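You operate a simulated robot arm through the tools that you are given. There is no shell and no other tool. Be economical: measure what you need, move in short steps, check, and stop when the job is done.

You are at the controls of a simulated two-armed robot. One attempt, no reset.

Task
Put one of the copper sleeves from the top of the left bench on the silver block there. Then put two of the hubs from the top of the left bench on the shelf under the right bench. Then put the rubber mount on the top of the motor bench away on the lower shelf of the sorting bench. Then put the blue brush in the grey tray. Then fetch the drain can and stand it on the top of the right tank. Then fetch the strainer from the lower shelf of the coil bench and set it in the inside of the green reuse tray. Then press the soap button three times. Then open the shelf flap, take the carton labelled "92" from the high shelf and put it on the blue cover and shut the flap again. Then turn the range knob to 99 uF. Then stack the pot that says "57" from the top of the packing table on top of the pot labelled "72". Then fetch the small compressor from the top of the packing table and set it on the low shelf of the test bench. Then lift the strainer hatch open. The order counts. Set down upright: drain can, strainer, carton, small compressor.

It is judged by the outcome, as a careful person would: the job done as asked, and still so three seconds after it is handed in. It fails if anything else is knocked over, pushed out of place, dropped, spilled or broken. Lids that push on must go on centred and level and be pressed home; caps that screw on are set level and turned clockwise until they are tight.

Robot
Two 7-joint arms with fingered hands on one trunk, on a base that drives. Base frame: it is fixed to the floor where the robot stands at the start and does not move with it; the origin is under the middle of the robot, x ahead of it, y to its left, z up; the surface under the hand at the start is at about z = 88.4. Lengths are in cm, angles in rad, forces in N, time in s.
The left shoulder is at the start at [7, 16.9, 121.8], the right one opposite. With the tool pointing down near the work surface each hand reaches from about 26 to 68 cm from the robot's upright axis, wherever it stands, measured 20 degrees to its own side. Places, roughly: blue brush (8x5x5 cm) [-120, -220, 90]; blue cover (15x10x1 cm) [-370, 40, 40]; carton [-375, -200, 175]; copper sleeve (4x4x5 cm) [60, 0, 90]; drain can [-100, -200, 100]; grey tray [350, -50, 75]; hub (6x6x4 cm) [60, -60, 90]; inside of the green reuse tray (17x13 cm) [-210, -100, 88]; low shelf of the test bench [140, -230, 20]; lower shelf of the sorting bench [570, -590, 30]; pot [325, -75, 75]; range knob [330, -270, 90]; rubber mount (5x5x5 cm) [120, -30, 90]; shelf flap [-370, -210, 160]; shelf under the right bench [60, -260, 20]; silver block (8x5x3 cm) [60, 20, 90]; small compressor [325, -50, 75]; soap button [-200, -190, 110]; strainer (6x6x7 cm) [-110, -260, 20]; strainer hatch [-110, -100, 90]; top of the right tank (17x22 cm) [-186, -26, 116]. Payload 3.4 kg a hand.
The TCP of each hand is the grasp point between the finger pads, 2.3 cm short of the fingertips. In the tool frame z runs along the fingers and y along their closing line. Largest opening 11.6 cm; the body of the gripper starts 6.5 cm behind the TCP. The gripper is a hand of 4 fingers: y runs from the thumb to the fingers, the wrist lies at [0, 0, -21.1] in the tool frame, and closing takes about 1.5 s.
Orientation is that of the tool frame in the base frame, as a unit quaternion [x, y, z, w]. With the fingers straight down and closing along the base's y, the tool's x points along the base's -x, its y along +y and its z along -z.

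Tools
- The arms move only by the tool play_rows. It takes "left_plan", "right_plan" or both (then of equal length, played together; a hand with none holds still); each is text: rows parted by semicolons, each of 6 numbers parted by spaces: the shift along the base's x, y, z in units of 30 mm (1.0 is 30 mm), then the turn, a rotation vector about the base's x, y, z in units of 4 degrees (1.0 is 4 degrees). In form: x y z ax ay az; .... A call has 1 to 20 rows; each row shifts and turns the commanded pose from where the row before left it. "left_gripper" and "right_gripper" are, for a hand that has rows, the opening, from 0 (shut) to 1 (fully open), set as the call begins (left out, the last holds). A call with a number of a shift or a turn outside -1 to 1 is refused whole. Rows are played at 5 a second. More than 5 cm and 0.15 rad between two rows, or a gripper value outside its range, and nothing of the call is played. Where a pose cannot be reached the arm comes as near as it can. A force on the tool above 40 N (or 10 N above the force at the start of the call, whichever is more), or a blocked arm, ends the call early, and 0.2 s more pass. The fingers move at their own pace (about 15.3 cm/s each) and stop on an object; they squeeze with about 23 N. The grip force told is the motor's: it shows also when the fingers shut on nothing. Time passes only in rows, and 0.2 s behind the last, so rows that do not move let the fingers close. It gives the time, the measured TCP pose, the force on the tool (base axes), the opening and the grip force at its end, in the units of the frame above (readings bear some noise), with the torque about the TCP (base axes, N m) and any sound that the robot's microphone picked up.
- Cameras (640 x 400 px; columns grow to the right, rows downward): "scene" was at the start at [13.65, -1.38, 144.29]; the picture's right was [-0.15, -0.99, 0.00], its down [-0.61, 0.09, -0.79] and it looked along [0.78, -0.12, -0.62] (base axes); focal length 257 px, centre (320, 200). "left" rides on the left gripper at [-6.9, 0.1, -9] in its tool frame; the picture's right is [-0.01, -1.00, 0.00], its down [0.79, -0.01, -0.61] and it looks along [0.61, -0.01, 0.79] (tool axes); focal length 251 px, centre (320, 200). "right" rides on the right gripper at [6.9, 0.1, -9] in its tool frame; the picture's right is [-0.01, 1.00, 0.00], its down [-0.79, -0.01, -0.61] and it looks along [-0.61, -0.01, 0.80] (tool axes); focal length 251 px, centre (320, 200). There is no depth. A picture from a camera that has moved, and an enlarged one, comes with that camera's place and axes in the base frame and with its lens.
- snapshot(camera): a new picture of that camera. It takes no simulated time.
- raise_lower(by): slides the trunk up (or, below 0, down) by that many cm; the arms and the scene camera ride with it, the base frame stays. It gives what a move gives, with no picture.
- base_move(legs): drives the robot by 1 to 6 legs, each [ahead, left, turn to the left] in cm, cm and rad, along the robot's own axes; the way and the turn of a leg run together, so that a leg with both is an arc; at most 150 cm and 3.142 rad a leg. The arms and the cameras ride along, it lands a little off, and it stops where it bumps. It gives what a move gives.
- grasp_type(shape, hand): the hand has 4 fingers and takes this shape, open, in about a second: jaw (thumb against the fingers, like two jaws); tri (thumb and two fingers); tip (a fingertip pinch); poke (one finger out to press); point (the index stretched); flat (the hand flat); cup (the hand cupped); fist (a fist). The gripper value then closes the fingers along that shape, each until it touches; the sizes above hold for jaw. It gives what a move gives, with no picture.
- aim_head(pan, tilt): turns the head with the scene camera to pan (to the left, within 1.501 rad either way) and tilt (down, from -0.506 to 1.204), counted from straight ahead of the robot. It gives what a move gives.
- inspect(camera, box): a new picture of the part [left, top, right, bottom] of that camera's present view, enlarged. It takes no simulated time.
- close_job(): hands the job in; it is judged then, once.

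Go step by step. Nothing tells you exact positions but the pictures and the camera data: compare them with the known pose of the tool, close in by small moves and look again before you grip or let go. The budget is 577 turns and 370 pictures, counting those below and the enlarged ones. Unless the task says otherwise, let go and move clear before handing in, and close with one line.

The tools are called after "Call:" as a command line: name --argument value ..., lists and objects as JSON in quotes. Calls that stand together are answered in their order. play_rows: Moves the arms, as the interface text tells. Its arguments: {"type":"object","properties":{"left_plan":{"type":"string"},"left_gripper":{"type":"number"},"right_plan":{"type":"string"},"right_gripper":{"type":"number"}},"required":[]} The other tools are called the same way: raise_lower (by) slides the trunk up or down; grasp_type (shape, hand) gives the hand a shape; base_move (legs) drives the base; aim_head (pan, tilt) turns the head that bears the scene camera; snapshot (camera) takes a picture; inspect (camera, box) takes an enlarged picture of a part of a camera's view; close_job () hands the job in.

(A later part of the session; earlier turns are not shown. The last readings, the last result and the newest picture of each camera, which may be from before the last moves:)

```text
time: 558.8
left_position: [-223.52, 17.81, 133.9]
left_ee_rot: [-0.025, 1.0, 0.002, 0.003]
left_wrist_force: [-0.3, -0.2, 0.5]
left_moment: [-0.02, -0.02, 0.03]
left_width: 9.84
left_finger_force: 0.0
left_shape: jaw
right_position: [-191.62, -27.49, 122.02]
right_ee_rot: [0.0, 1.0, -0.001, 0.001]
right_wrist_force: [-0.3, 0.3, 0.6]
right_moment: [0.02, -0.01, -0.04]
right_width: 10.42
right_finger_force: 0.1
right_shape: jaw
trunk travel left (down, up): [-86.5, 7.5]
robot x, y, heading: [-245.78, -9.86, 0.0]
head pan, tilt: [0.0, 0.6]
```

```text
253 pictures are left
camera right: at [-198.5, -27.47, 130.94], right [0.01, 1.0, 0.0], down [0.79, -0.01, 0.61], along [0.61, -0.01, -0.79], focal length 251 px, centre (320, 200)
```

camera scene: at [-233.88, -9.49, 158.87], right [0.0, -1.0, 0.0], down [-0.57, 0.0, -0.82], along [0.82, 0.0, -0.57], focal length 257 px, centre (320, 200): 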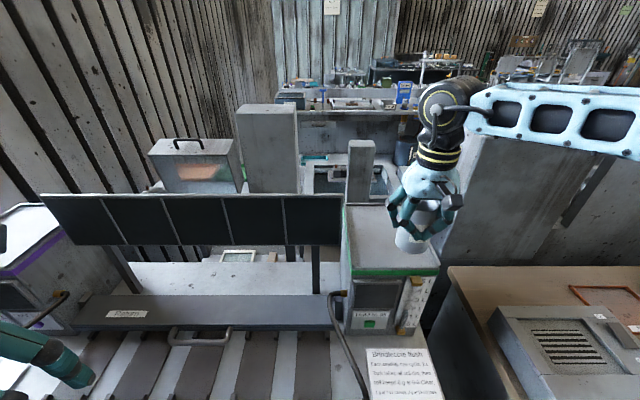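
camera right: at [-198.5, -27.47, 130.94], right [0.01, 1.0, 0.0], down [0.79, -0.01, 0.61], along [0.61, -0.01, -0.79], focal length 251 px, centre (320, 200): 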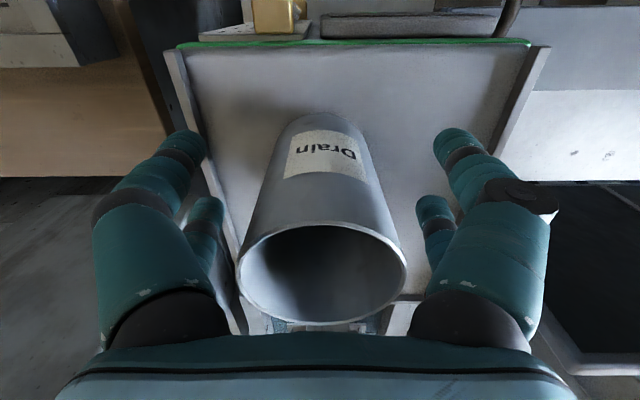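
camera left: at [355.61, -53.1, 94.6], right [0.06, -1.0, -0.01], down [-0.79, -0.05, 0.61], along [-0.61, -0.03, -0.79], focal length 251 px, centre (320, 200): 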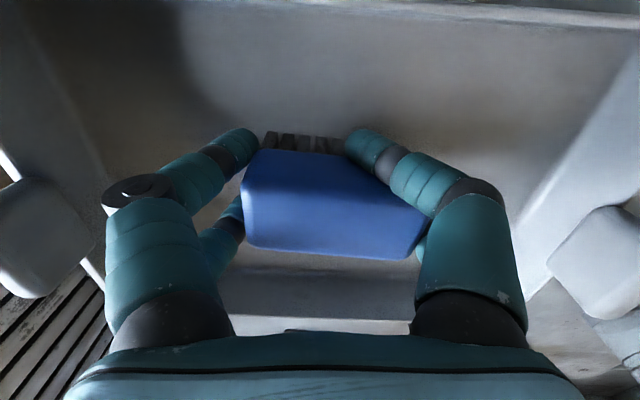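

Can stands well. Rising via trunk (straight up), then retracting.

Call:
raise_lower --by 7.4

Call:
play_rows --right_plan "0 0 0.4 0 0 0;0 0 0.4 0 0 0;-0.3 0 0.3 0 0 0;-0.8 0 0 0 0 0;-0.8 0 0 0 0 0;-0.8 0 0 0 0 0;-0.8 0 0 0 0 0;0 0 0 0 0 0"

Call:
snapshot --camera "scene"

```text
time: 559.9
left_position: [-223.57, 17.88, 141.22]
left_ee_rot: [-0.025, 1.0, 0.002, 0.002]
left_wrist_force: [0.3, 0.4, 0.4]
left_moment: [0.03, -0.02, 0.01]
left_width: 9.84
left_finger_force: 0.1
left_shape: jaw
right_position: [-191.6, -27.62, 129.3]
right_ee_rot: [0.0, 1.0, -0.001, 0.0]
right_wrist_force: [-0.4, -0.2, 0.2]
right_moment: [0.01, -0.03, -0.02]
right_width: 10.44
right_finger_force: 0.0
right_shape: jaw
trunk travel left (down, up): [-93.9, 0.1]
robot x, y, heading: [-245.11, -9.44, -0.002]
head pan, tilt: [0.0, 0.6]
```

```text
time: 561.7
left_position: [-223.49, 17.82, 141.37]
left_ee_rot: [-0.026, 1.0, 0.003, 0.002]
left_wrist_force: [-0.1, -0.5, 0.1]
left_moment: [-0.02, -0.02, 0.01]
left_width: 9.82
left_finger_force: 0.1
left_shape: jaw
right_position: [-202.18, -27.53, 132.59]
right_ee_rot: [0.001, 1.0, 0.0, 0.001]
right_wrist_force: [0.3, 0.3, -0.7]
right_moment: [0.0, -0.03, -0.02]
right_width: 10.42
right_finger_force: 0.0
right_shape: jaw
trunk travel left (down, up): [-93.9, 0.1]
robot x, y, heading: [-245.44, -9.39, 0.002]
head pan, tilt: [0.0, 0.6]
```

```text
252 pictures are left
camera scene: at [-231.37, -9.49, 166.27], right [0.0, -1.0, 0.0], down [-0.57, 0.0, -0.83], along [0.83, 0.0, -0.57], focal length 257 px, centre (320, 200)
```

scene: 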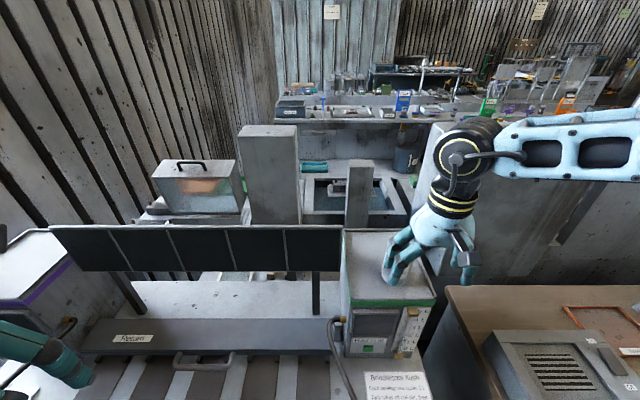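

Call:
inspect --camera "scene" --box '[330, 200, 490, 300]'

Call:
snapshot --camera "right"

```text
4.00 times, centred on (410, 250) of scene
camera zoom: at [-231.37, -9.49, 166.27], right [0.0, -1.0, 0.0], down [-0.57, 0.0, -0.83], along [0.83, 0.0, -0.57], focal length 1028 px, centre (-40, 0)
```

zoom: 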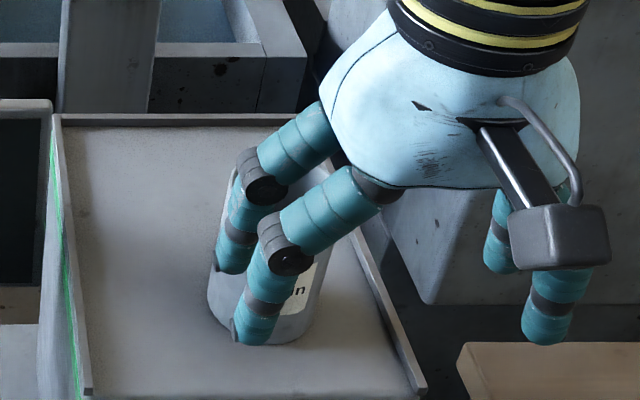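

```text
250 pictures are left
camera right: at [-208.95, -27.46, 141.61], right [0.01, 1.0, 0.0], down [0.79, -0.01, 0.61], along [0.61, -0.01, -0.79], focal length 251 px, centre (320, 200)
```

right: 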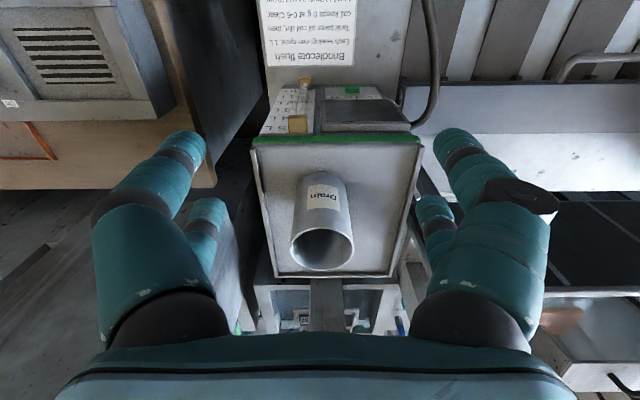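

Can placed. Backing off; while here I'll look at the wood bench for the green reuse tray.

Call:
play_rows --right_plan "-0.8 0 0 0 0 0;-0.8 0 0 0 0 0;-0.8 0 0 0 0 0;-0.8 0 0 0 0 0;0 0 0 0 0 0"

Call:
base_move --legs '[[-31, 0, 0], [0, -85, 0]]'

Call:
aim_head --pan 0.0 --tilt 0.6

Call:
snapshot --camera "scene"

```text
time: 562.9
left_position: [-223.58, 17.76, 141.16]
left_ee_rot: [-0.026, 1.0, 0.002, 0.003]
left_wrist_force: [0.9, -0.4, 0.2]
left_moment: [0.0, -0.01, -0.04]
left_width: 9.85
left_finger_force: 0.0
left_shape: jaw
right_position: [-211.88, -27.63, 132.54]
right_ee_rot: [0.001, 1.0, 0.0, 0.002]
right_wrist_force: [-0.4, -0.1, -0.3]
right_moment: [0.0, 0.02, -0.01]
right_width: 10.42
right_finger_force: 0.1
right_shape: jaw
trunk travel left (down, up): [-93.9, 0.1]
robot x, y, heading: [-245.34, -9.0, -0.0]
head pan, tilt: [0.0, 0.6]
```

```text
time: 569.2
left_position: [-254.83, -67.58, 141.2]
left_ee_rot: [-0.025, 1.0, 0.002, 0.002]
left_wrist_force: [-0.3, 0.4, 0.5]
left_moment: [-0.03, 0.0, -0.01]
left_width: 9.83
left_finger_force: 0.0
left_shape: jaw
right_position: [-243.2, -113.08, 132.7]
right_ee_rot: [0.001, 1.0, -0.001, 0.0]
right_wrist_force: [0.3, 0.0, 0.8]
right_moment: [-0.01, 0.0, 0.0]
right_width: 10.41
right_finger_force: 0.0
right_shape: jaw
trunk travel left (down, up): [-93.9, 0.1]
robot x, y, heading: [-276.8, -95.21, 0.002]
head pan, tilt: [0.0, 0.6]
```

```text
time: 569.8
left_position: [-254.82, -67.8, 141.25]
left_ee_rot: [-0.026, 1.0, 0.002, 0.003]
left_wrist_force: [0.4, -0.8, 0.3]
left_moment: [-0.02, 0.01, -0.01]
left_width: 9.82
left_finger_force: 0.1
left_shape: jaw
right_position: [-243.16, -113.17, 132.75]
right_ee_rot: [0.0, 1.0, -0.001, 0.0]
right_wrist_force: [0.1, 0.4, 0.6]
right_moment: [0.0, 0.0, 0.0]
right_width: 10.43
right_finger_force: 0.0
right_shape: jaw
trunk travel left (down, up): [-93.9, 0.1]
robot x, y, heading: [-276.81, -95.09, -0.003]
head pan, tilt: [0.0, 0.6]
```

```text
249 pictures are left
camera scene: at [-262.7, -95.03, 166.27], right [0.0, -1.0, 0.0], down [-0.56, 0.0, -0.83], along [0.83, 0.0, -0.56], focal length 257 px, centre (320, 200)
```

scene: 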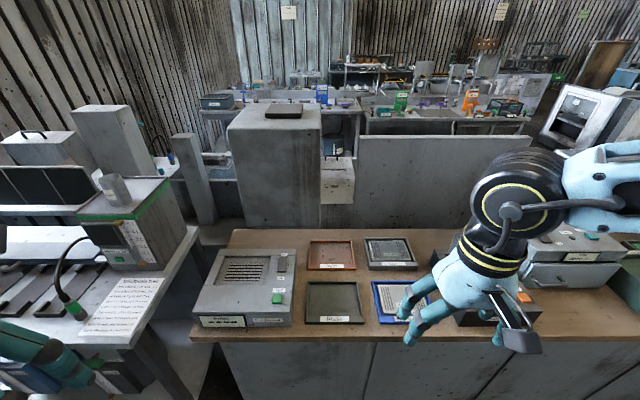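

Call:
inspect --camera "scene" --box '[180, 215, 500, 345]'

```text
2.00 times, centred on (340, 280) of scene
camera zoom: at [-262.7, -95.03, 166.27], right [0.0, -1.0, 0.0], down [-0.56, 0.0, -0.83], along [0.83, 0.0, -0.56], focal length 514 px, centre (280, 40)
```

zoom: 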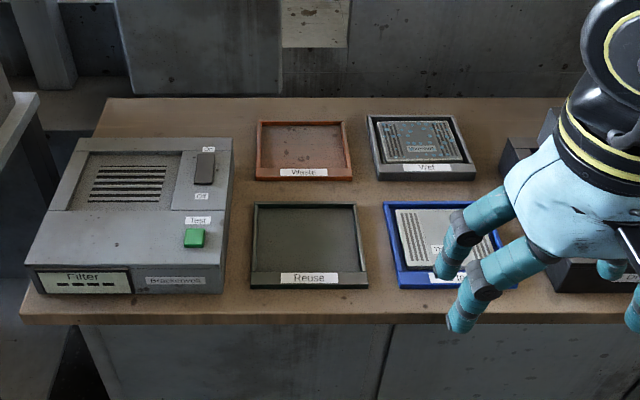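

Green "Reuse" tray centre at (−210, −100). Now driving round to the coil bench front for the strainer on its lower shelf.

Call:
base_move --legs '[[0, 0, -1.568], [100, 0, 0], [100, 0, 0], [93, 0, 0], [0, 0, 1.571]]'

Call:
aim_head --pan 0 --tilt 0.4

Call:
snapshot --camera "scene"

```text
time: 591.9
left_position: [-255.53, -361.28, 141.29]
left_ee_rot: [-0.015, 1.0, 0.003, 0.003]
left_wrist_force: [-0.1, -0.6, -0.6]
left_moment: [0.01, 0.04, 0.0]
left_width: 9.83
left_finger_force: 0.1
left_shape: jaw
right_position: [-244.74, -406.85, 132.66]
right_ee_rot: [0.01, 1.0, 0.0, 0.0]
right_wrist_force: [0.3, -0.8, -1.0]
right_moment: [-0.02, 0.02, 0.0]
right_width: 10.44
right_finger_force: 0.1
right_shape: jaw
trunk travel left (down, up): [-93.9, 0.1]
robot x, y, heading: [-278.04, -387.75, -0.023]
head pan, tilt: [0.0, 0.6]
```

```text
time: 592.6
left_position: [-255.64, -361.22, 141.28]
left_ee_rot: [-0.015, 1.0, 0.002, 0.002]
left_wrist_force: [-0.4, 0.0, 0.2]
left_moment: [0.0, -0.04, -0.01]
left_width: 9.85
left_finger_force: 0.1
left_shape: jaw
right_position: [-244.69, -406.83, 132.7]
right_ee_rot: [0.011, 1.0, 0.0, 0.001]
right_wrist_force: [0.4, 0.0, 0.4]
right_moment: [0.0, 0.0, -0.01]
right_width: 10.43
right_finger_force: 0.0
right_shape: jaw
trunk travel left (down, up): [-93.9, 0.1]
robot x, y, heading: [-277.93, -387.88, -0.026]
head pan, tilt: [0.0, 0.4]
```

```text
247 pictures are left
camera scene: at [-263.54, -388.38, 168.09], right [-0.02, -1.0, 0.0], down [-0.39, 0.01, -0.92], along [0.92, -0.02, -0.39], focal length 257 px, centre (320, 200)
```

scene: 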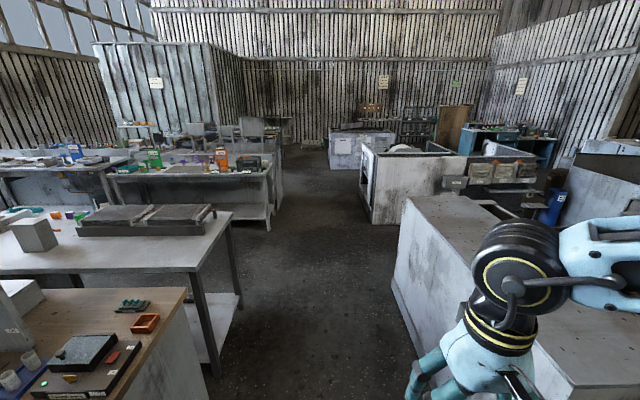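

Call:
base_move --legs '[[0, 0, 0.026], [120, 0, 0], [120, 0, 0], [0, 65, 0], [0, 67, 0], [0, 0, 3.135]]'

Call:
aim_head --pan 0 --tilt 0.85

Call:
snapshot --camera "scene"

```text
time: 618.6
left_position: [-59.01, -283.51, 141.25]
left_ee_rot: [0.999, 0.047, -0.003, 0.003]
left_wrist_force: [-0.5, -0.5, 0.2]
left_moment: [0.03, 0.01, -0.01]
left_width: 9.88
left_finger_force: 0.1
left_shape: jaw
right_position: [-72.69, -238.7, 132.6]
right_ee_rot: [1.0, 0.021, -0.001, 0.001]
right_wrist_force: [0.0, 0.0, -0.8]
right_moment: [-0.02, 0.02, -0.02]
right_width: 10.42
right_finger_force: 0.1
right_shape: jaw
trunk travel left (down, up): [-93.9, 0.1]
robot x, y, heading: [-38.44, -255.59, -3.101]
head pan, tilt: [0.0, 0.4]
```

```text
time: 619.5
left_position: [-58.83, -283.51, 141.3]
left_ee_rot: [0.999, 0.047, -0.002, 0.002]
left_wrist_force: [0.0, 0.8, -0.4]
left_moment: [0.03, -0.01, 0.0]
left_width: 9.84
left_finger_force: 0.1
left_shape: jaw
right_position: [-72.72, -238.74, 132.65]
right_ee_rot: [1.0, 0.021, 0.0, -0.001]
right_wrist_force: [0.4, -0.5, 0.4]
right_moment: [0.02, 0.02, -0.02]
right_width: 10.42
right_finger_force: 0.0
right_shape: jaw
trunk travel left (down, up): [-93.9, 0.1]
robot x, y, heading: [-38.27, -255.74, -3.099]
head pan, tilt: [0.0, 0.85]
```

```text
246 pictures are left
camera scene: at [-51.06, -256.08, 164.19], right [-0.04, 1.0, 0.0], down [0.75, 0.03, -0.66], along [-0.66, -0.03, -0.75], focal length 257 px, centre (320, 200)
```

scene: 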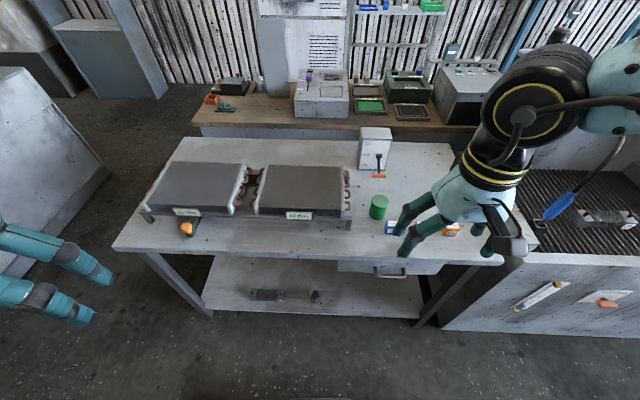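

Lowering the trunk to view the lower shelf.

Call:
base_move --legs '[[0, 0, -0.042]]'

Call:
raise_lower --by -40

Call:
raise_lower --by -40

Call:
aim_head --pan 0 --tilt 0.6

Call:
snapshot --camera "scene"

```text
time: 620.3
left_position: [-60.1, -282.73, 141.2]
left_ee_rot: [1.0, 0.027, -0.004, 0.001]
left_wrist_force: [-0.1, -0.5, -0.2]
left_moment: [0.01, -0.02, -0.02]
left_width: 9.83
left_finger_force: 0.1
left_shape: jaw
right_position: [-71.94, -237.41, 132.66]
right_ee_rot: [1.0, -0.001, -0.001, -0.001]
right_wrist_force: [1.1, -0.4, -0.6]
right_moment: [-0.01, 0.02, 0.01]
right_width: 10.43
right_finger_force: 0.1
right_shape: jaw
trunk travel left (down, up): [-93.9, 0.1]
robot x, y, heading: [-38.28, -255.45, -3.144]
head pan, tilt: [0.0, 0.85]
```

```text
time: 624.2
left_position: [-60.06, -282.69, 101.23]
left_ee_rot: [1.0, 0.027, -0.003, 0.002]
left_wrist_force: [0.1, 1.3, -0.3]
left_moment: [0.0, -0.04, 0.03]
left_width: 9.86
left_finger_force: 0.0
left_shape: jaw
right_position: [-71.93, -237.3, 92.67]
right_ee_rot: [1.0, 0.0, -0.001, 0.0]
right_wrist_force: [-0.6, -0.7, 0.9]
right_moment: [0.04, 0.04, -0.02]
right_width: 10.45
right_finger_force: 0.1
right_shape: jaw
trunk travel left (down, up): [-53.9, 40.1]
robot x, y, heading: [-38.42, -255.08, -3.144]
head pan, tilt: [0.0, 0.85]
```

```text
time: 628.0
left_position: [-60.19, -282.56, 61.31]
left_ee_rot: [1.0, 0.026, -0.004, 0.001]
left_wrist_force: [0.5, -0.4, 0.2]
left_moment: [0.02, 0.01, 0.02]
left_width: 9.88
left_finger_force: 0.1
left_shape: jaw
right_position: [-71.82, -237.3, 52.58]
right_ee_rot: [1.0, 0.0, 0.0, 0.0]
right_wrist_force: [0.4, -1.2, 0.1]
right_moment: [-0.01, 0.01, 0.02]
right_width: 10.39
right_finger_force: 0.0
right_shape: jaw
trunk travel left (down, up): [-13.9, 80.1]
robot x, y, heading: [-39.0, -255.43, -3.14]
head pan, tilt: [0.0, 0.85]
```

```text
time: 628.8
left_position: [-60.07, -282.64, 61.26]
left_ee_rot: [1.0, 0.026, -0.003, 0.002]
left_wrist_force: [-0.8, -0.1, -0.6]
left_moment: [-0.01, 0.0, 0.01]
left_width: 9.83
left_finger_force: 0.0
left_shape: jaw
right_position: [-71.99, -237.36, 52.57]
right_ee_rot: [1.0, 0.0, -0.001, 0.001]
right_wrist_force: [-0.1, 0.6, 0.3]
right_moment: [-0.01, 0.02, -0.02]
right_width: 10.42
right_finger_force: 0.0
right_shape: jaw
trunk travel left (down, up): [-13.9, 80.1]
robot x, y, heading: [-38.0, -255.26, -3.143]
head pan, tilt: [0.0, 0.6]
```

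```text
245 pictures are left
camera scene: at [-52.08, -255.53, 86.27], right [0.0, 1.0, 0.0], down [0.57, 0.0, -0.82], along [-0.82, 0.0, -0.57], focal length 257 px, centre (320, 200)
```

scene: 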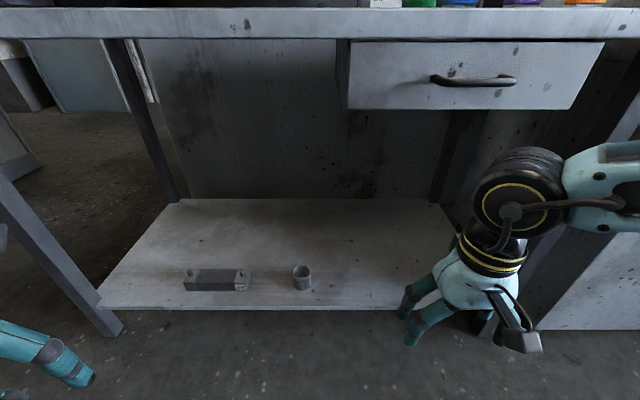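

Call:
inspect --camera "scene" --box '[170, 240, 330, 340]'

```text
4.00 times, centred on (250, 290) of scene
camera zoom: at [-52.08, -255.53, 86.27], right [0.0, 1.0, 0.0], down [0.57, 0.0, -0.82], along [-0.82, 0.0, -0.57], focal length 1028 px, centre (600, -160)
```

zoom: 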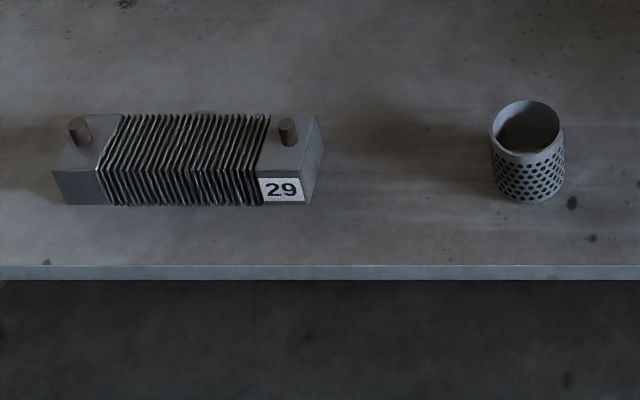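

The perforated cup at about (−102.7, −260.8) is the strainer. Moving in with the left hand.

Call:
raise_lower --by -8

Call:
play_rows --left_plan "0 0.4 -0.8 0 0 0;0 0.4 -0.8 0 0 0;0 0.4 -0.8 0 0 0;0 0.4 -0.8 0 0 0;0 0.4 -0.5 0 0 0;0 0.4 0 0 0 0" --right_plan "0.5 0.5 0 0 0 0;0.5 0.5 0 0 0 0;0.5 0.5 0 0 0 0;0 0.5 0 0 0 0;0 0.5 0 0 0 0;0 0 0 0 0 0" --left_gripper 0.85

Call:
base_move --legs '[[14, 0, 0]]'

Call:
play_rows --left_plan "-0.8 0.4 0 0 0 0;-0.8 0.4 0 0 0 0;-0.8 0.4 0 0 0 0;-0.8 0.4 0 0 0 0;-0.8 0.4 0 0 0 0;-0.8 0.4 0 0 0 0;-0.8 0.4 0 0 0 0;-0.8 0.4 0 0 0 0;-0.8 0.4 0 0 0 0;0 0 0 0 0 0"

Call:
snapshot --camera "left"

Call:
snapshot --camera "scene"

```text
time: 629.9
left_position: [-59.98, -282.7, 53.21]
left_ee_rot: [1.0, 0.027, -0.003, 0.002]
left_wrist_force: [-0.7, -0.2, -0.2]
left_moment: [0.02, -0.02, -0.01]
left_width: 9.84
left_finger_force: 0.1
left_shape: jaw
right_position: [-71.87, -237.22, 44.67]
right_ee_rot: [1.0, 0.0, -0.001, 0.0]
right_wrist_force: [1.1, -0.1, -0.4]
right_moment: [-0.03, -0.01, 0.02]
right_width: 10.43
right_finger_force: 0.1
right_shape: jaw
trunk travel left (down, up): [-5.9, 88.1]
robot x, y, heading: [-38.48, -255.54, -3.144]
head pan, tilt: [0.0, 0.6]
```

```text
time: 631.3
left_position: [-65.38, -275.55, 46.56]
left_ee_rot: [1.0, 0.027, -0.003, 0.003]
left_wrist_force: [-0.6, 0.2, 0.2]
left_moment: [-0.02, 0.02, -0.03]
left_width: 9.87
left_finger_force: 0.1
left_shape: jaw
left hand out of reach, approached as far as the arm can: row 1, 2, 3, 4, 5
right_position: [-67.4, -229.8, 44.66]
right_ee_rot: [1.0, 0.0, -0.001, 0.0]
right_wrist_force: [1.5, 0.8, -0.2]
right_moment: [0.0, -0.01, -0.04]
right_width: 10.41
right_finger_force: 0.0
right_shape: jaw
trunk travel left (down, up): [-5.9, 88.1]
robot x, y, heading: [-38.41, -255.54, -3.137]
head pan, tilt: [0.0, 0.6]
```

```text
time: 632.7
left_position: [-79.49, -275.58, 46.68]
left_ee_rot: [1.0, 0.027, -0.004, 0.003]
left_wrist_force: [0.6, 0.2, 0.2]
left_moment: [-0.02, 0.01, 0.01]
left_width: 9.84
left_finger_force: 0.0
left_shape: jaw
right_position: [-81.65, -229.8, 44.62]
right_ee_rot: [1.0, 0.001, -0.001, -0.001]
right_wrist_force: [-0.4, 0.1, -0.5]
right_moment: [0.01, 0.0, 0.01]
right_width: 10.43
right_finger_force: 0.1
right_shape: jaw
trunk travel left (down, up): [-5.9, 88.1]
robot x, y, heading: [-52.71, -255.33, -3.138]
head pan, tilt: [0.0, 0.6]
```

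```text
time: 634.9
left_position: [-101.04, -264.86, 46.66]
left_ee_rot: [1.0, 0.027, -0.004, 0.002]
left_wrist_force: [-0.5, -0.2, 0.6]
left_moment: [0.02, 0.01, -0.01]
left_width: 9.83
left_finger_force: 0.1
left_shape: jaw
right_position: [-81.51, -229.82, 44.62]
right_ee_rot: [1.0, 0.001, -0.001, 0.0]
right_wrist_force: [-0.5, 0.5, 0.3]
right_moment: [0.0, 0.0, 0.0]
right_width: 10.41
right_finger_force: 0.0
right_shape: jaw
trunk travel left (down, up): [-5.9, 88.1]
robot x, y, heading: [-52.46, -255.62, -3.141]
head pan, tilt: [0.0, 0.6]
```

```text
243 pictures are left
camera left: at [-107.82, -265.24, 55.72], right [-0.06, 1.0, 0.0], down [0.8, 0.05, 0.6], along [0.6, 0.03, -0.8], focal length 251 px, centre (320, 200)
```

left: 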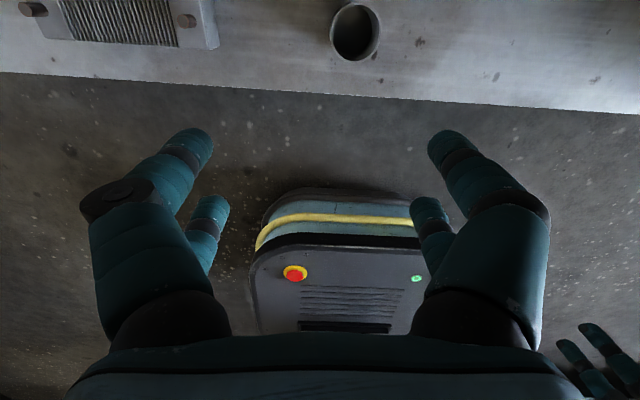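

```text
242 pictures are left
camera scene: at [-66.15, -255.56, 78.27], right [0.0, 1.0, 0.0], down [0.57, 0.0, -0.82], along [-0.82, 0.0, -0.57], focal length 257 px, centre (320, 200)
```

scene: 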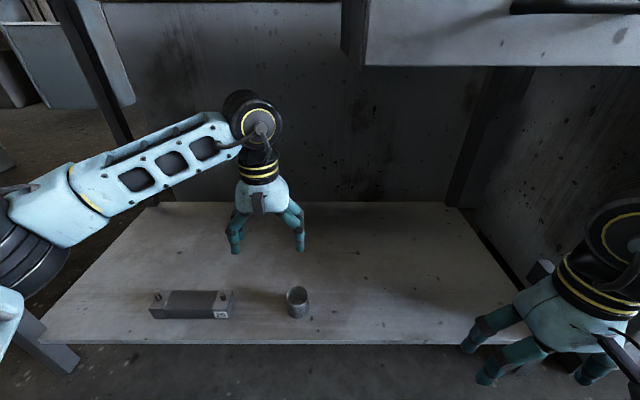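

Triangulating gives strainer at (−106.1, −261.2), rim z ≈ 20.6. Moving above it.

Call:
play_rows --left_plan "-0.57 0.4 -0.5 0 0 0;-0.57 0.4 -0.7 0 0 0;-0.57 0.43 -0.8 0 0 0;0 0 -0.8 0 0 0;0 0 -0.8 0 0 0;0 0 -0.8 0 0 0;0 0 -0.8 0 0 0;0 0 -0.8 0 0 0;0 0 0 0 0 0"

Call:
snapshot --camera "left"

Call:
snapshot --camera "scene"

```text
time: 636.9
left_position: [-106.2, -261.2, 28.56]
left_ee_rot: [1.0, 0.027, -0.003, 0.002]
left_wrist_force: [-0.6, 0.5, 0.2]
left_moment: [-0.01, -0.01, 0.01]
left_width: 9.83
left_finger_force: 0.0
left_shape: jaw
right_position: [-81.43, -229.89, 44.6]
right_ee_rot: [1.0, 0.001, 0.0, 0.0]
right_wrist_force: [0.1, 0.5, -0.6]
right_moment: [0.02, -0.01, 0.01]
right_width: 10.42
right_finger_force: 0.0
right_shape: jaw
trunk travel left (down, up): [-5.9, 88.1]
robot x, y, heading: [-52.3, -255.81, -3.141]
head pan, tilt: [0.0, 0.6]
```

```text
241 pictures are left
camera left: at [-112.91, -261.54, 37.71], right [-0.06, 1.0, 0.0], down [0.8, 0.05, 0.6], along [0.6, 0.03, -0.8], focal length 251 px, centre (320, 200)
```

left: 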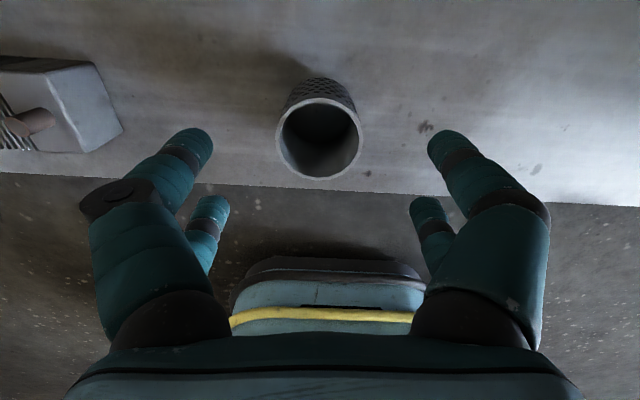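

```text
240 pictures are left
camera scene: at [-66.15, -255.56, 78.27], right [0.0, 1.0, 0.0], down [0.57, 0.0, -0.82], along [-0.82, 0.0, -0.57], focal length 257 px, centre (320, 200)
```

scene: 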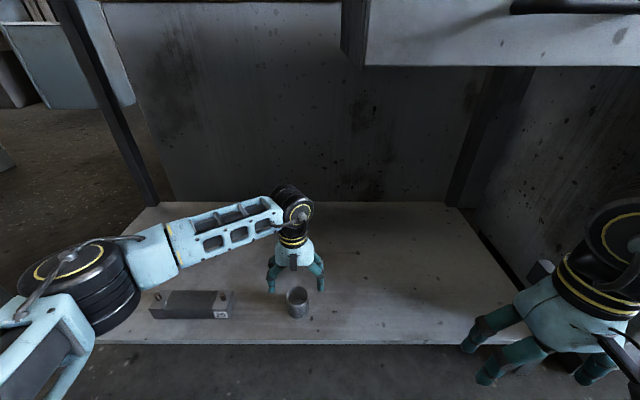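

Call:
play_rows --left_plan "0.05 0 -0.8 0 0 0;0 0 -0.8 0 0 0;0 0 -0.8 0 0 0;0 0 -0.5 0 0 0;0 0 0 0 0 0" --left_gripper 0.8

Call:
snapshot --camera "left"

Call:
inspect --camera "scene" --box '[220, 230, 380, 330]'

```text
time: 638.1
left_position: [-105.97, -261.17, 19.8]
left_ee_rot: [1.0, 0.026, -0.003, 0.003]
left_wrist_force: [0.3, 0.3, -0.1]
left_moment: [0.0, 0.01, 0.03]
left_width: 9.3
left_finger_force: 0.1
left_shape: jaw
right_position: [-81.62, -229.87, 44.63]
right_ee_rot: [1.0, 0.001, -0.001, 0.0]
right_wrist_force: [0.2, 0.1, 0.1]
right_moment: [0.01, 0.0, 0.04]
right_width: 10.44
right_finger_force: 0.1
right_shape: jaw
trunk travel left (down, up): [-5.9, 88.1]
robot x, y, heading: [-52.32, -255.18, -3.137]
head pan, tilt: [0.0, 0.6]
```

```text
239 pictures are left
camera left: at [-112.72, -261.52, 29.0], right [-0.06, 1.0, 0.0], down [0.8, 0.05, 0.6], along [0.6, 0.03, -0.8], focal length 251 px, centre (320, 200)
```

left: 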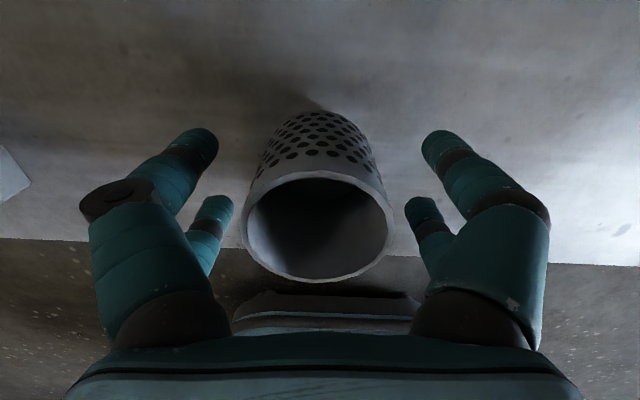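

```text
4.00 times, centred on (300, 280) of scene
camera zoom: at [-66.15, -255.56, 78.27], right [0.0, 1.0, 0.0], down [0.57, 0.0, -0.82], along [-0.82, 0.0, -0.57], focal length 1028 px, centre (400, -120)
```

zoom: 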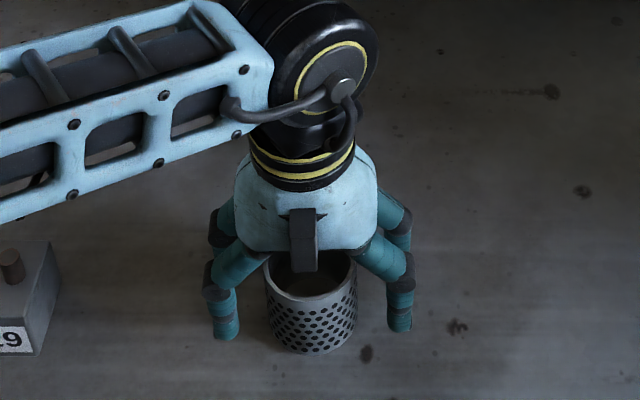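

Call:
play_rows --left_plan "-0.1 0 -0.15 0 0 0;0 0 0 0 0 0;0 0 0 0 0 0"

Call:
play_rows --left_plan "0 0 0 0 0 0;0 0 0 0 0 0;0 0 0 0 0 0;0 0 0 0 0 0;0 0 0 0 0 0;0 0 0 0 0 0;0 0 0.3 0 0 0;0 0 0.4 0 0 0;0 0 0.5 0 0 0;0 0 0 0 0 0" --left_gripper 0

Call:
snapshot --camera "left"

Call:
inspect --camera "scene" --box '[220, 220, 380, 320]'

```text
time: 638.9
left_position: [-106.13, -261.12, 19.57]
left_ee_rot: [1.0, 0.027, -0.002, 0.002]
left_wrist_force: [0.3, 0.0, 1.0]
left_moment: [0.0, 0.0, 0.02]
left_width: 9.32
left_finger_force: 0.0
left_shape: jaw
right_position: [-81.49, -229.91, 44.6]
right_ee_rot: [1.0, 0.0, -0.001, -0.001]
right_wrist_force: [-0.4, 0.4, 0.9]
right_moment: [0.0, -0.03, -0.01]
right_width: 10.42
right_finger_force: 0.0
right_shape: jaw
trunk travel left (down, up): [-5.9, 88.1]
robot x, y, heading: [-52.64, -255.65, -3.14]
head pan, tilt: [0.0, 0.6]
```

```text
time: 641.1
left_position: [-106.28, -261.07, 22.95]
left_ee_rot: [1.0, 0.028, -0.003, 0.002]
left_wrist_force: [-0.6, -0.7, -1.9]
left_moment: [0.02, -0.01, 0.04]
left_width: 3.59
left_finger_force: 22.9
left_shape: jaw
right_position: [-81.6, -229.9, 44.54]
right_ee_rot: [1.0, 0.001, -0.001, 0.0]
right_wrist_force: [0.7, 0.4, -0.8]
right_moment: [-0.04, 0.01, 0.02]
right_width: 10.41
right_finger_force: 0.1
right_shape: jaw
trunk travel left (down, up): [-5.9, 88.1]
robot x, y, heading: [-52.45, -255.78, -3.138]
head pan, tilt: [0.0, 0.6]
```

```text
237 pictures are left
camera left: at [-113.05, -261.53, 32.17], right [-0.06, 1.0, 0.0], down [0.8, 0.05, 0.6], along [0.6, 0.03, -0.8], focal length 251 px, centre (320, 200)
```

left: 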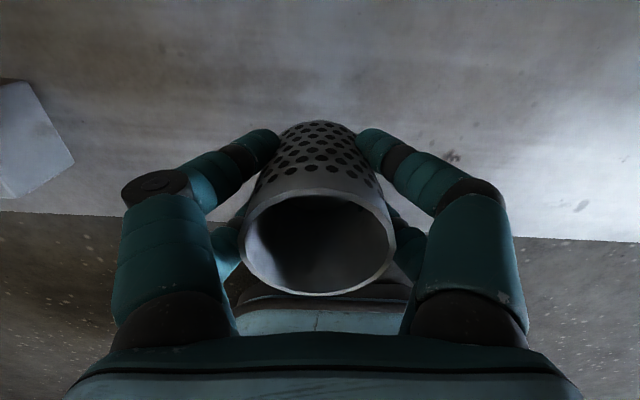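

```text
4.00 times, centred on (300, 270) of scene
camera zoom: at [-66.16, -255.56, 78.27], right [0.0, 1.0, 0.0], down [0.57, 0.0, -0.82], along [-0.82, 0.0, -0.57], focal length 1028 px, centre (400, -80)
```

zoom: 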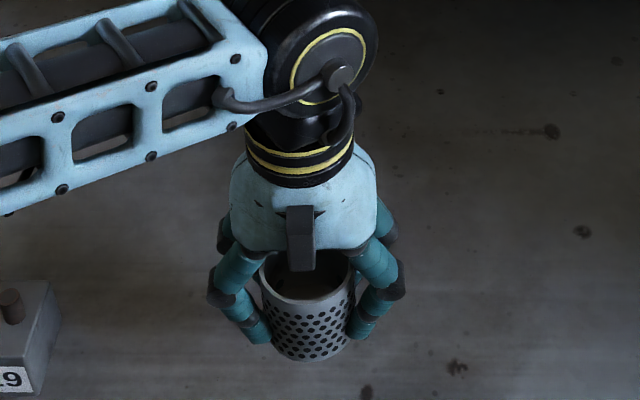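

Strainer held upright. Withdrawing from under the bench and raising the trunk.

Call:
play_rows --left_plan "0 0 0.8 0 0 0;0 0 0.8 0 0 0;0 0 0.8 0 0 0;0.8 0 0.8 0 0 0;0.8 -0.2 0.5 0 0 0;0.8 -0.2 0 0 0 0;0.8 -0.2 0 0 0 0;0.8 -0.2 0 0 0 0;0.8 -0.2 0 0 0 0;0.8 0 0 0 0 0;0 0 0 0 0 0"

Call:
base_move --legs '[[-18, 0, 0]]'

Call:
raise_lower --by 40

Call:
raise_lower --by 34

Call:
snapshot --camera "left"

```text
time: 643.5
left_position: [-89.48, -264.15, 34.05]
left_ee_rot: [1.0, 0.027, -0.004, 0.002]
left_wrist_force: [-0.1, 0.8, -1.5]
left_moment: [-0.03, 0.0, 0.03]
left_width: 3.56
left_finger_force: 23.3
left_shape: jaw
right_position: [-81.46, -229.77, 44.77]
right_ee_rot: [1.0, 0.001, 0.0, 0.001]
right_wrist_force: [0.0, 0.0, 0.0]
right_moment: [-0.01, -0.05, 0.0]
right_width: 10.42
right_finger_force: 0.2
right_shape: jaw
trunk travel left (down, up): [-5.9, 88.1]
robot x, y, heading: [-52.43, -255.59, -3.144]
head pan, tilt: [0.0, 0.6]
```

```text
time: 645.0
left_position: [-71.48, -264.04, 34.19]
left_ee_rot: [1.0, 0.028, -0.002, 0.002]
left_wrist_force: [0.5, -0.8, -1.5]
left_moment: [-0.03, -0.02, 0.01]
left_width: 3.53
left_finger_force: 23.2
left_shape: jaw
right_position: [-63.54, -230.05, 44.65]
right_ee_rot: [1.0, 0.001, -0.001, 0.0]
right_wrist_force: [0.1, -0.8, -0.4]
right_moment: [0.0, -0.02, 0.01]
right_width: 10.45
right_finger_force: 0.0
right_shape: jaw
trunk travel left (down, up): [-5.9, 88.1]
robot x, y, heading: [-34.46, -255.4, -3.137]
head pan, tilt: [0.0, 0.6]
```

```text
time: 648.8
left_position: [-71.4, -264.22, 74.06]
left_ee_rot: [1.0, 0.028, -0.003, 0.001]
left_wrist_force: [-0.7, 0.5, -0.5]
left_moment: [0.0, -0.02, -0.02]
left_width: 3.56
left_finger_force: 22.7
left_shape: jaw
right_position: [-63.54, -229.82, 84.59]
right_ee_rot: [1.0, 0.003, -0.001, 0.001]
right_wrist_force: [0.5, 0.1, -0.3]
right_moment: [-0.01, -0.02, 0.04]
right_width: 10.45
right_finger_force: 0.0
right_shape: jaw
trunk travel left (down, up): [-45.9, 48.1]
robot x, y, heading: [-34.21, -255.49, -3.141]
head pan, tilt: [0.0, 0.6]
```

```text
time: 652.1
left_position: [-71.38, -264.17, 108.03]
left_ee_rot: [1.0, 0.028, -0.002, 0.002]
left_wrist_force: [-0.2, -0.8, -0.8]
left_moment: [0.02, -0.01, 0.0]
left_width: 3.52
left_finger_force: 23.1
left_shape: jaw
right_position: [-63.53, -229.78, 118.59]
right_ee_rot: [1.0, 0.002, -0.001, 0.0]
right_wrist_force: [0.1, 0.0, 0.1]
right_moment: [-0.01, -0.01, -0.02]
right_width: 10.4
right_finger_force: 0.0
right_shape: jaw
trunk travel left (down, up): [-79.9, 14.1]
robot x, y, heading: [-34.5, -255.51, -3.141]
head pan, tilt: [0.0, 0.6]
```

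```text
235 pictures are left
camera left: at [-78.18, -264.6, 117.22], right [-0.07, 1.0, 0.0], down [0.8, 0.05, 0.6], along [0.6, 0.04, -0.8], focal length 251 px, centre (320, 200)
```

left: 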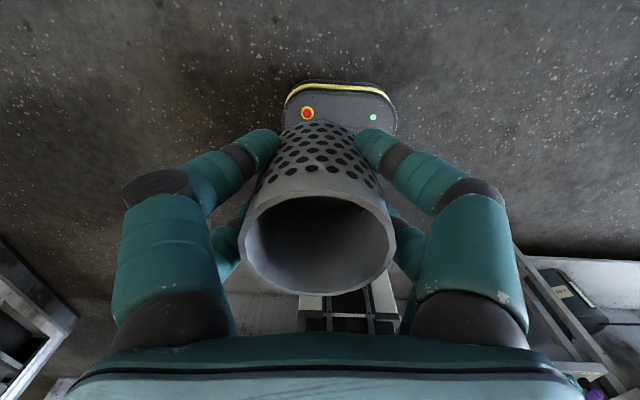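

Call:
play_rows --left_plan "0 0 0.9 0 0 0;0 0 0.9 0 0 0;0 0 0.9 0 0 0;0 0 0.9 0 0 0"

Call:
base_move --legs '[[0, 68, 0], [0, 67, 0], [121, 0, 0], [121, 0, 0], [0, 0, -1.57]]'

Call:
base_move --legs '[[140, 0, 0], [141, 0, 0], [0, 0, -1.57]]'

Call:
snapshot --camera "scene"

```text
time: 653.1
left_position: [-71.29, -264.27, 118.86]
left_ee_rot: [1.0, 0.028, -0.002, 0.003]
left_wrist_force: [0.5, 0.2, -1.7]
left_moment: [0.0, -0.04, 0.03]
left_width: 3.52
left_finger_force: 22.8
left_shape: jaw
right_position: [-63.55, -229.83, 118.47]
right_ee_rot: [1.0, 0.001, -0.001, 0.0]
right_wrist_force: [-1.3, -0.2, -0.5]
right_moment: [-0.03, 0.0, -0.02]
right_width: 10.45
right_finger_force: 0.2
right_shape: jaw
trunk travel left (down, up): [-79.9, 14.1]
robot x, y, heading: [-34.14, -255.15, -3.142]
head pan, tilt: [0.0, 0.6]
```

```text
time: 675.6
left_position: [-286.28, -356.12, 118.87]
left_ee_rot: [0.727, -0.687, -0.003, -0.001]
left_wrist_force: [-0.3, 0.7, 0.0]
left_moment: [-0.01, 0.0, -0.06]
left_width: 3.5
left_finger_force: 22.9
left_shape: jaw
right_position: [-251.86, -364.13, 118.53]
right_ee_rot: [0.708, -0.706, 0.0, -0.001]
right_wrist_force: [0.0, -0.1, -0.1]
right_moment: [-0.03, 0.0, -0.02]
right_width: 10.42
right_finger_force: 0.0
right_shape: jaw
trunk travel left (down, up): [-79.9, 14.1]
robot x, y, heading: [-277.23, -393.15, 1.574]
head pan, tilt: [0.0, 0.6]
```

```text
time: 692.9
left_position: [-242.39, -104.96, 118.8]
left_ee_rot: [-0.039, 0.999, 0.001, 0.002]
left_wrist_force: [0.8, -0.4, -1.6]
left_moment: [0.01, -0.04, 0.02]
left_width: 3.47
left_finger_force: 22.4
left_shape: jaw
right_position: [-249.65, -139.65, 118.53]
right_ee_rot: [-0.012, 1.0, -0.001, 0.001]
right_wrist_force: [1.1, 0.3, -0.6]
right_moment: [-0.01, -0.03, -0.04]
right_width: 10.43
right_finger_force: 0.1
right_shape: jaw
trunk travel left (down, up): [-79.9, 14.1]
robot x, y, heading: [-279.61, -114.15, 0.026]
head pan, tilt: [0.0, 0.6]
```

```text
234 pictures are left
camera scene: at [-265.47, -114.4, 152.27], right [0.02, -1.0, 0.0], down [-0.56, -0.01, -0.82], along [0.82, 0.02, -0.57], focal length 257 px, centre (320, 200)
```

scene: 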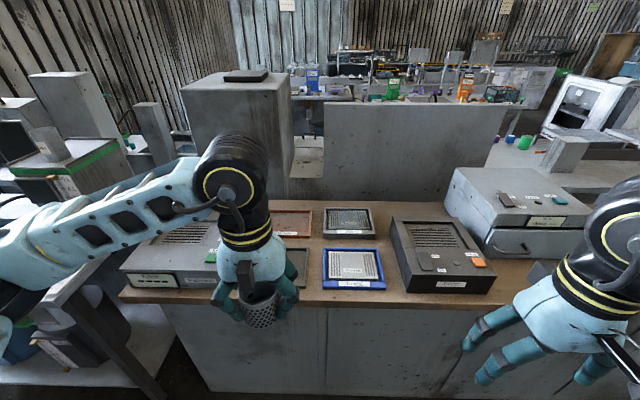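

Call:
base_move --legs '[[23, 0, -0.026]]'

Call:
play_rows --left_plan "0.6 0.4 0 0 0 0;0.6 0.4 0 0 0 0;0.6 0.4 0 0 0 0;0.6 0.3 -0.5 0 0 0;0.5 0.2 -0.6 0 0 0;0 0 -0.6 0 0 0;0 0 -0.6 0 0 0;0 0 0 0 0 0"

Call:
snapshot --camera "left"

Call:
snapshot --camera "scene"

```text
time: 694.6
left_position: [-219.3, -105.75, 118.93]
left_ee_rot: [-0.025, 1.0, 0.002, 0.003]
left_wrist_force: [-0.3, 0.1, -1.2]
left_moment: [-0.02, -0.05, -0.02]
left_width: 3.5
left_finger_force: 23.1
left_shape: jaw
right_position: [-227.35, -140.13, 118.63]
right_ee_rot: [0.0, 1.0, 0.001, 0.002]
right_wrist_force: [-0.2, -0.7, 0.6]
right_moment: [-0.03, 0.0, -0.02]
right_width: 10.42
right_finger_force: 0.0
right_shape: jaw
trunk travel left (down, up): [-79.9, 14.1]
robot x, y, heading: [-256.33, -114.14, 0.001]
head pan, tilt: [0.0, 0.6]
```

```text
time: 696.5
left_position: [-210.45, -100.81, 111.84]
left_ee_rot: [-0.025, 1.0, 0.003, 0.003]
left_wrist_force: [-0.2, -0.1, -2.3]
left_moment: [-0.01, 0.03, 0.0]
left_width: 3.48
left_finger_force: 23.7
left_shape: jaw
right_position: [-227.13, -140.14, 118.68]
right_ee_rot: [0.001, 1.0, 0.0, 0.0]
right_wrist_force: [-0.1, -0.5, 0.5]
right_moment: [0.03, -0.01, -0.01]
right_width: 10.43
right_finger_force: 0.1
right_shape: jaw
trunk travel left (down, up): [-79.9, 14.1]
robot x, y, heading: [-256.29, -114.46, -0.006]
head pan, tilt: [0.0, 0.6]
```

```text
233 pictures are left
camera left: at [-203.62, -100.35, 121.03], right [0.06, -1.0, 0.0], down [-0.8, -0.05, 0.6], along [-0.6, -0.03, -0.8], focal length 251 px, centre (320, 200)
```

left: 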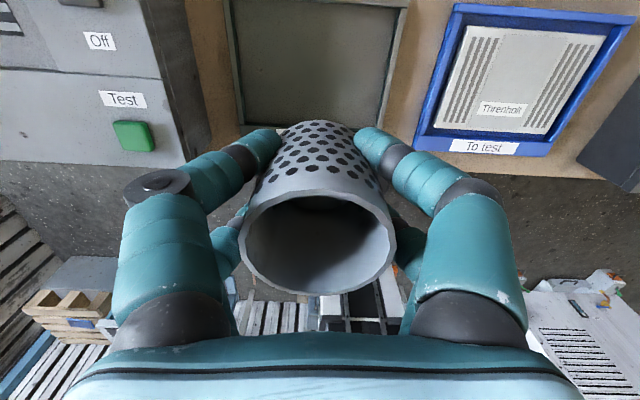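

```text
232 pictures are left
camera scene: at [-242.22, -114.52, 152.27], right [0.0, -1.0, 0.0], down [-0.57, 0.0, -0.82], along [0.82, 0.0, -0.57], focal length 257 px, centre (320, 200)
```

scene: 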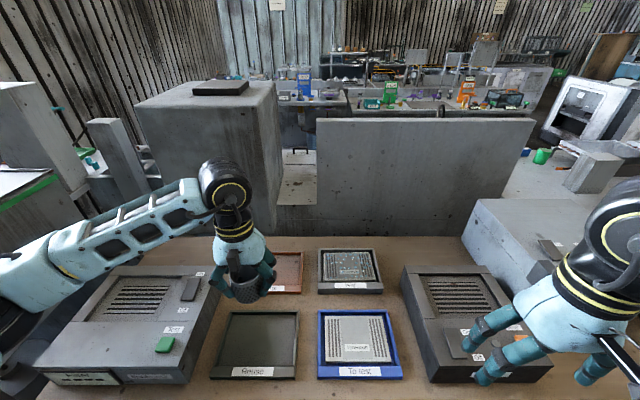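

Aligned over the Reuse tray. Lowering.

Call:
play_rows --left_plan "-0.15 0.3 -0.7 0 0 0;0 0 -0.7 0 0 0;0 0 -0.7 0 0 0;0 0 -0.7 0 0 0;0 0 -0.7 0 0 0;0 0 -0.7 0 0 0;0 0 -0.6 0 0 0;0 0 0 0 0 0"

Call:
snapshot --camera "left"

Call:
inspect --camera "scene" --box '[170, 270, 330, 390]'

```text
time: 698.2
left_position: [-210.98, -99.8, 97.58]
left_ee_rot: [-0.026, 1.0, 0.002, 0.003]
left_wrist_force: [-0.2, -0.2, -2.0]
left_moment: [-0.02, 0.01, -0.02]
left_width: 3.45
left_finger_force: 23.0
left_shape: jaw
right_position: [-227.17, -140.2, 118.65]
right_ee_rot: [0.0, 1.0, -0.001, 0.001]
right_wrist_force: [0.1, -0.7, -0.7]
right_moment: [0.01, 0.0, 0.0]
right_width: 10.42
right_finger_force: 0.1
right_shape: jaw
trunk travel left (down, up): [-79.9, 14.1]
robot x, y, heading: [-256.05, -114.44, 0.002]
head pan, tilt: [0.0, 0.6]
```

```text
231 pictures are left
camera left: at [-204.06, -99.4, 106.64], right [0.06, -1.0, 0.0], down [-0.8, -0.05, 0.6], along [-0.6, -0.03, -0.8], focal length 251 px, centre (320, 200)
```

left: 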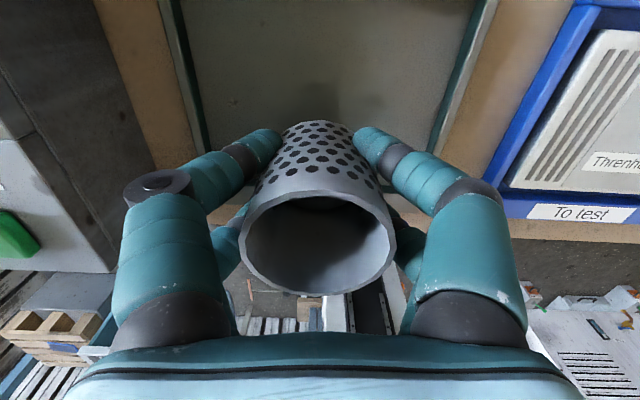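

```text
3.33 times, centred on (250, 330) of scene
camera zoom: at [-242.23, -114.52, 152.27], right [0.0, -1.0, 0.0], down [-0.57, 0.0, -0.82], along [0.82, 0.0, -0.57], focal length 856 px, centre (553, -233)
```

zoom: 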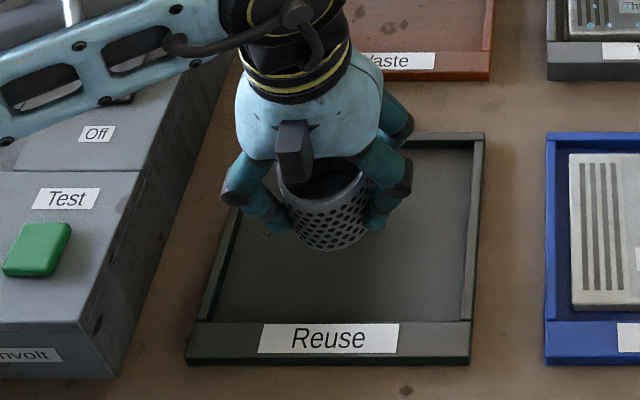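

Call:
play_rows --left_plan "0 0 -0.5 0 0 0;0 0 -0.4 0 0 0;0 0 -0.12 0 0 0;0 0 -0.12 0 0 0;0 0 -0.12 0 0 0;0 0 -0.12 0 0 0;0 0 -0.12 0 0 0;0 0 -0.12 0 0 0;0 0 -0.12 0 0 0"

Call:
inspect --camera "scene" --box '[170, 270, 330, 390]'

```text
time: 700.2
left_position: [-210.93, -99.61, 92.31]
left_ee_rot: [-0.025, 1.0, 0.002, 0.002]
left_wrist_force: [0.1, -0.9, -1.7]
left_moment: [0.01, 0.01, 0.0]
left_width: 3.43
left_finger_force: 22.8
left_shape: jaw
right_position: [-227.21, -140.11, 118.58]
right_ee_rot: [0.0, 1.0, 0.0, 0.002]
right_wrist_force: [-0.2, 0.5, 0.3]
right_moment: [0.01, 0.02, 0.02]
right_width: 10.42
right_finger_force: 0.1
right_shape: jaw
trunk travel left (down, up): [-79.9, 14.1]
robot x, y, heading: [-256.09, -114.48, -0.002]
head pan, tilt: [0.0, 0.6]
```

```text
3.33 times, centred on (250, 330) of scene
camera zoom: at [-242.22, -114.52, 152.27], right [0.0, -1.0, 0.0], down [-0.57, 0.0, -0.82], along [0.82, 0.0, -0.57], focal length 856 px, centre (553, -233)
```

zoom: 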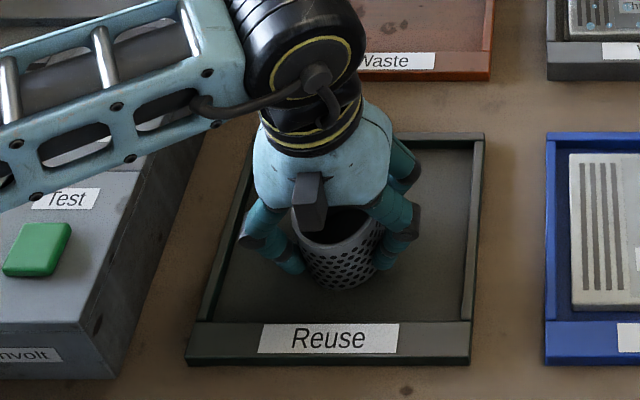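

Call:
play_rows --left_plan "0 0 -0.12 0 0 0;0 0 -0.12 0 0 0;0 0 -0.12 0 0 0;0 0 -0.12 0 0 0;0 0 -0.12 0 0 0;0 0 0 0 0 0"

```text
time: 701.4
left_position: [-210.77, -99.89, 91.27]
left_ee_rot: [-0.026, 1.0, 0.0, 0.01]
left_wrist_force: [-5.8, 1.5, 25.0]
left_moment: [0.12, 0.34, -0.04]
left_width: 3.55
left_finger_force: 23.0
left_shape: jaw
right_position: [-227.52, -140.15, 118.7]
right_ee_rot: [0.001, 1.0, 0.0, 0.003]
right_wrist_force: [-0.3, -0.6, -0.6]
right_moment: [0.01, 0.03, 0.03]
right_width: 10.41
right_finger_force: 0.0
right_shape: jaw
trunk travel left (down, up): [-79.9, 14.1]
robot x, y, heading: [-256.26, -114.43, -0.004]
head pan, tilt: [0.0, 0.6]
stopped in row 5 (left hand): the force on the tool passed its limit at 45 N (the readings are from after the stop); the commanded pose is now the measured one
```

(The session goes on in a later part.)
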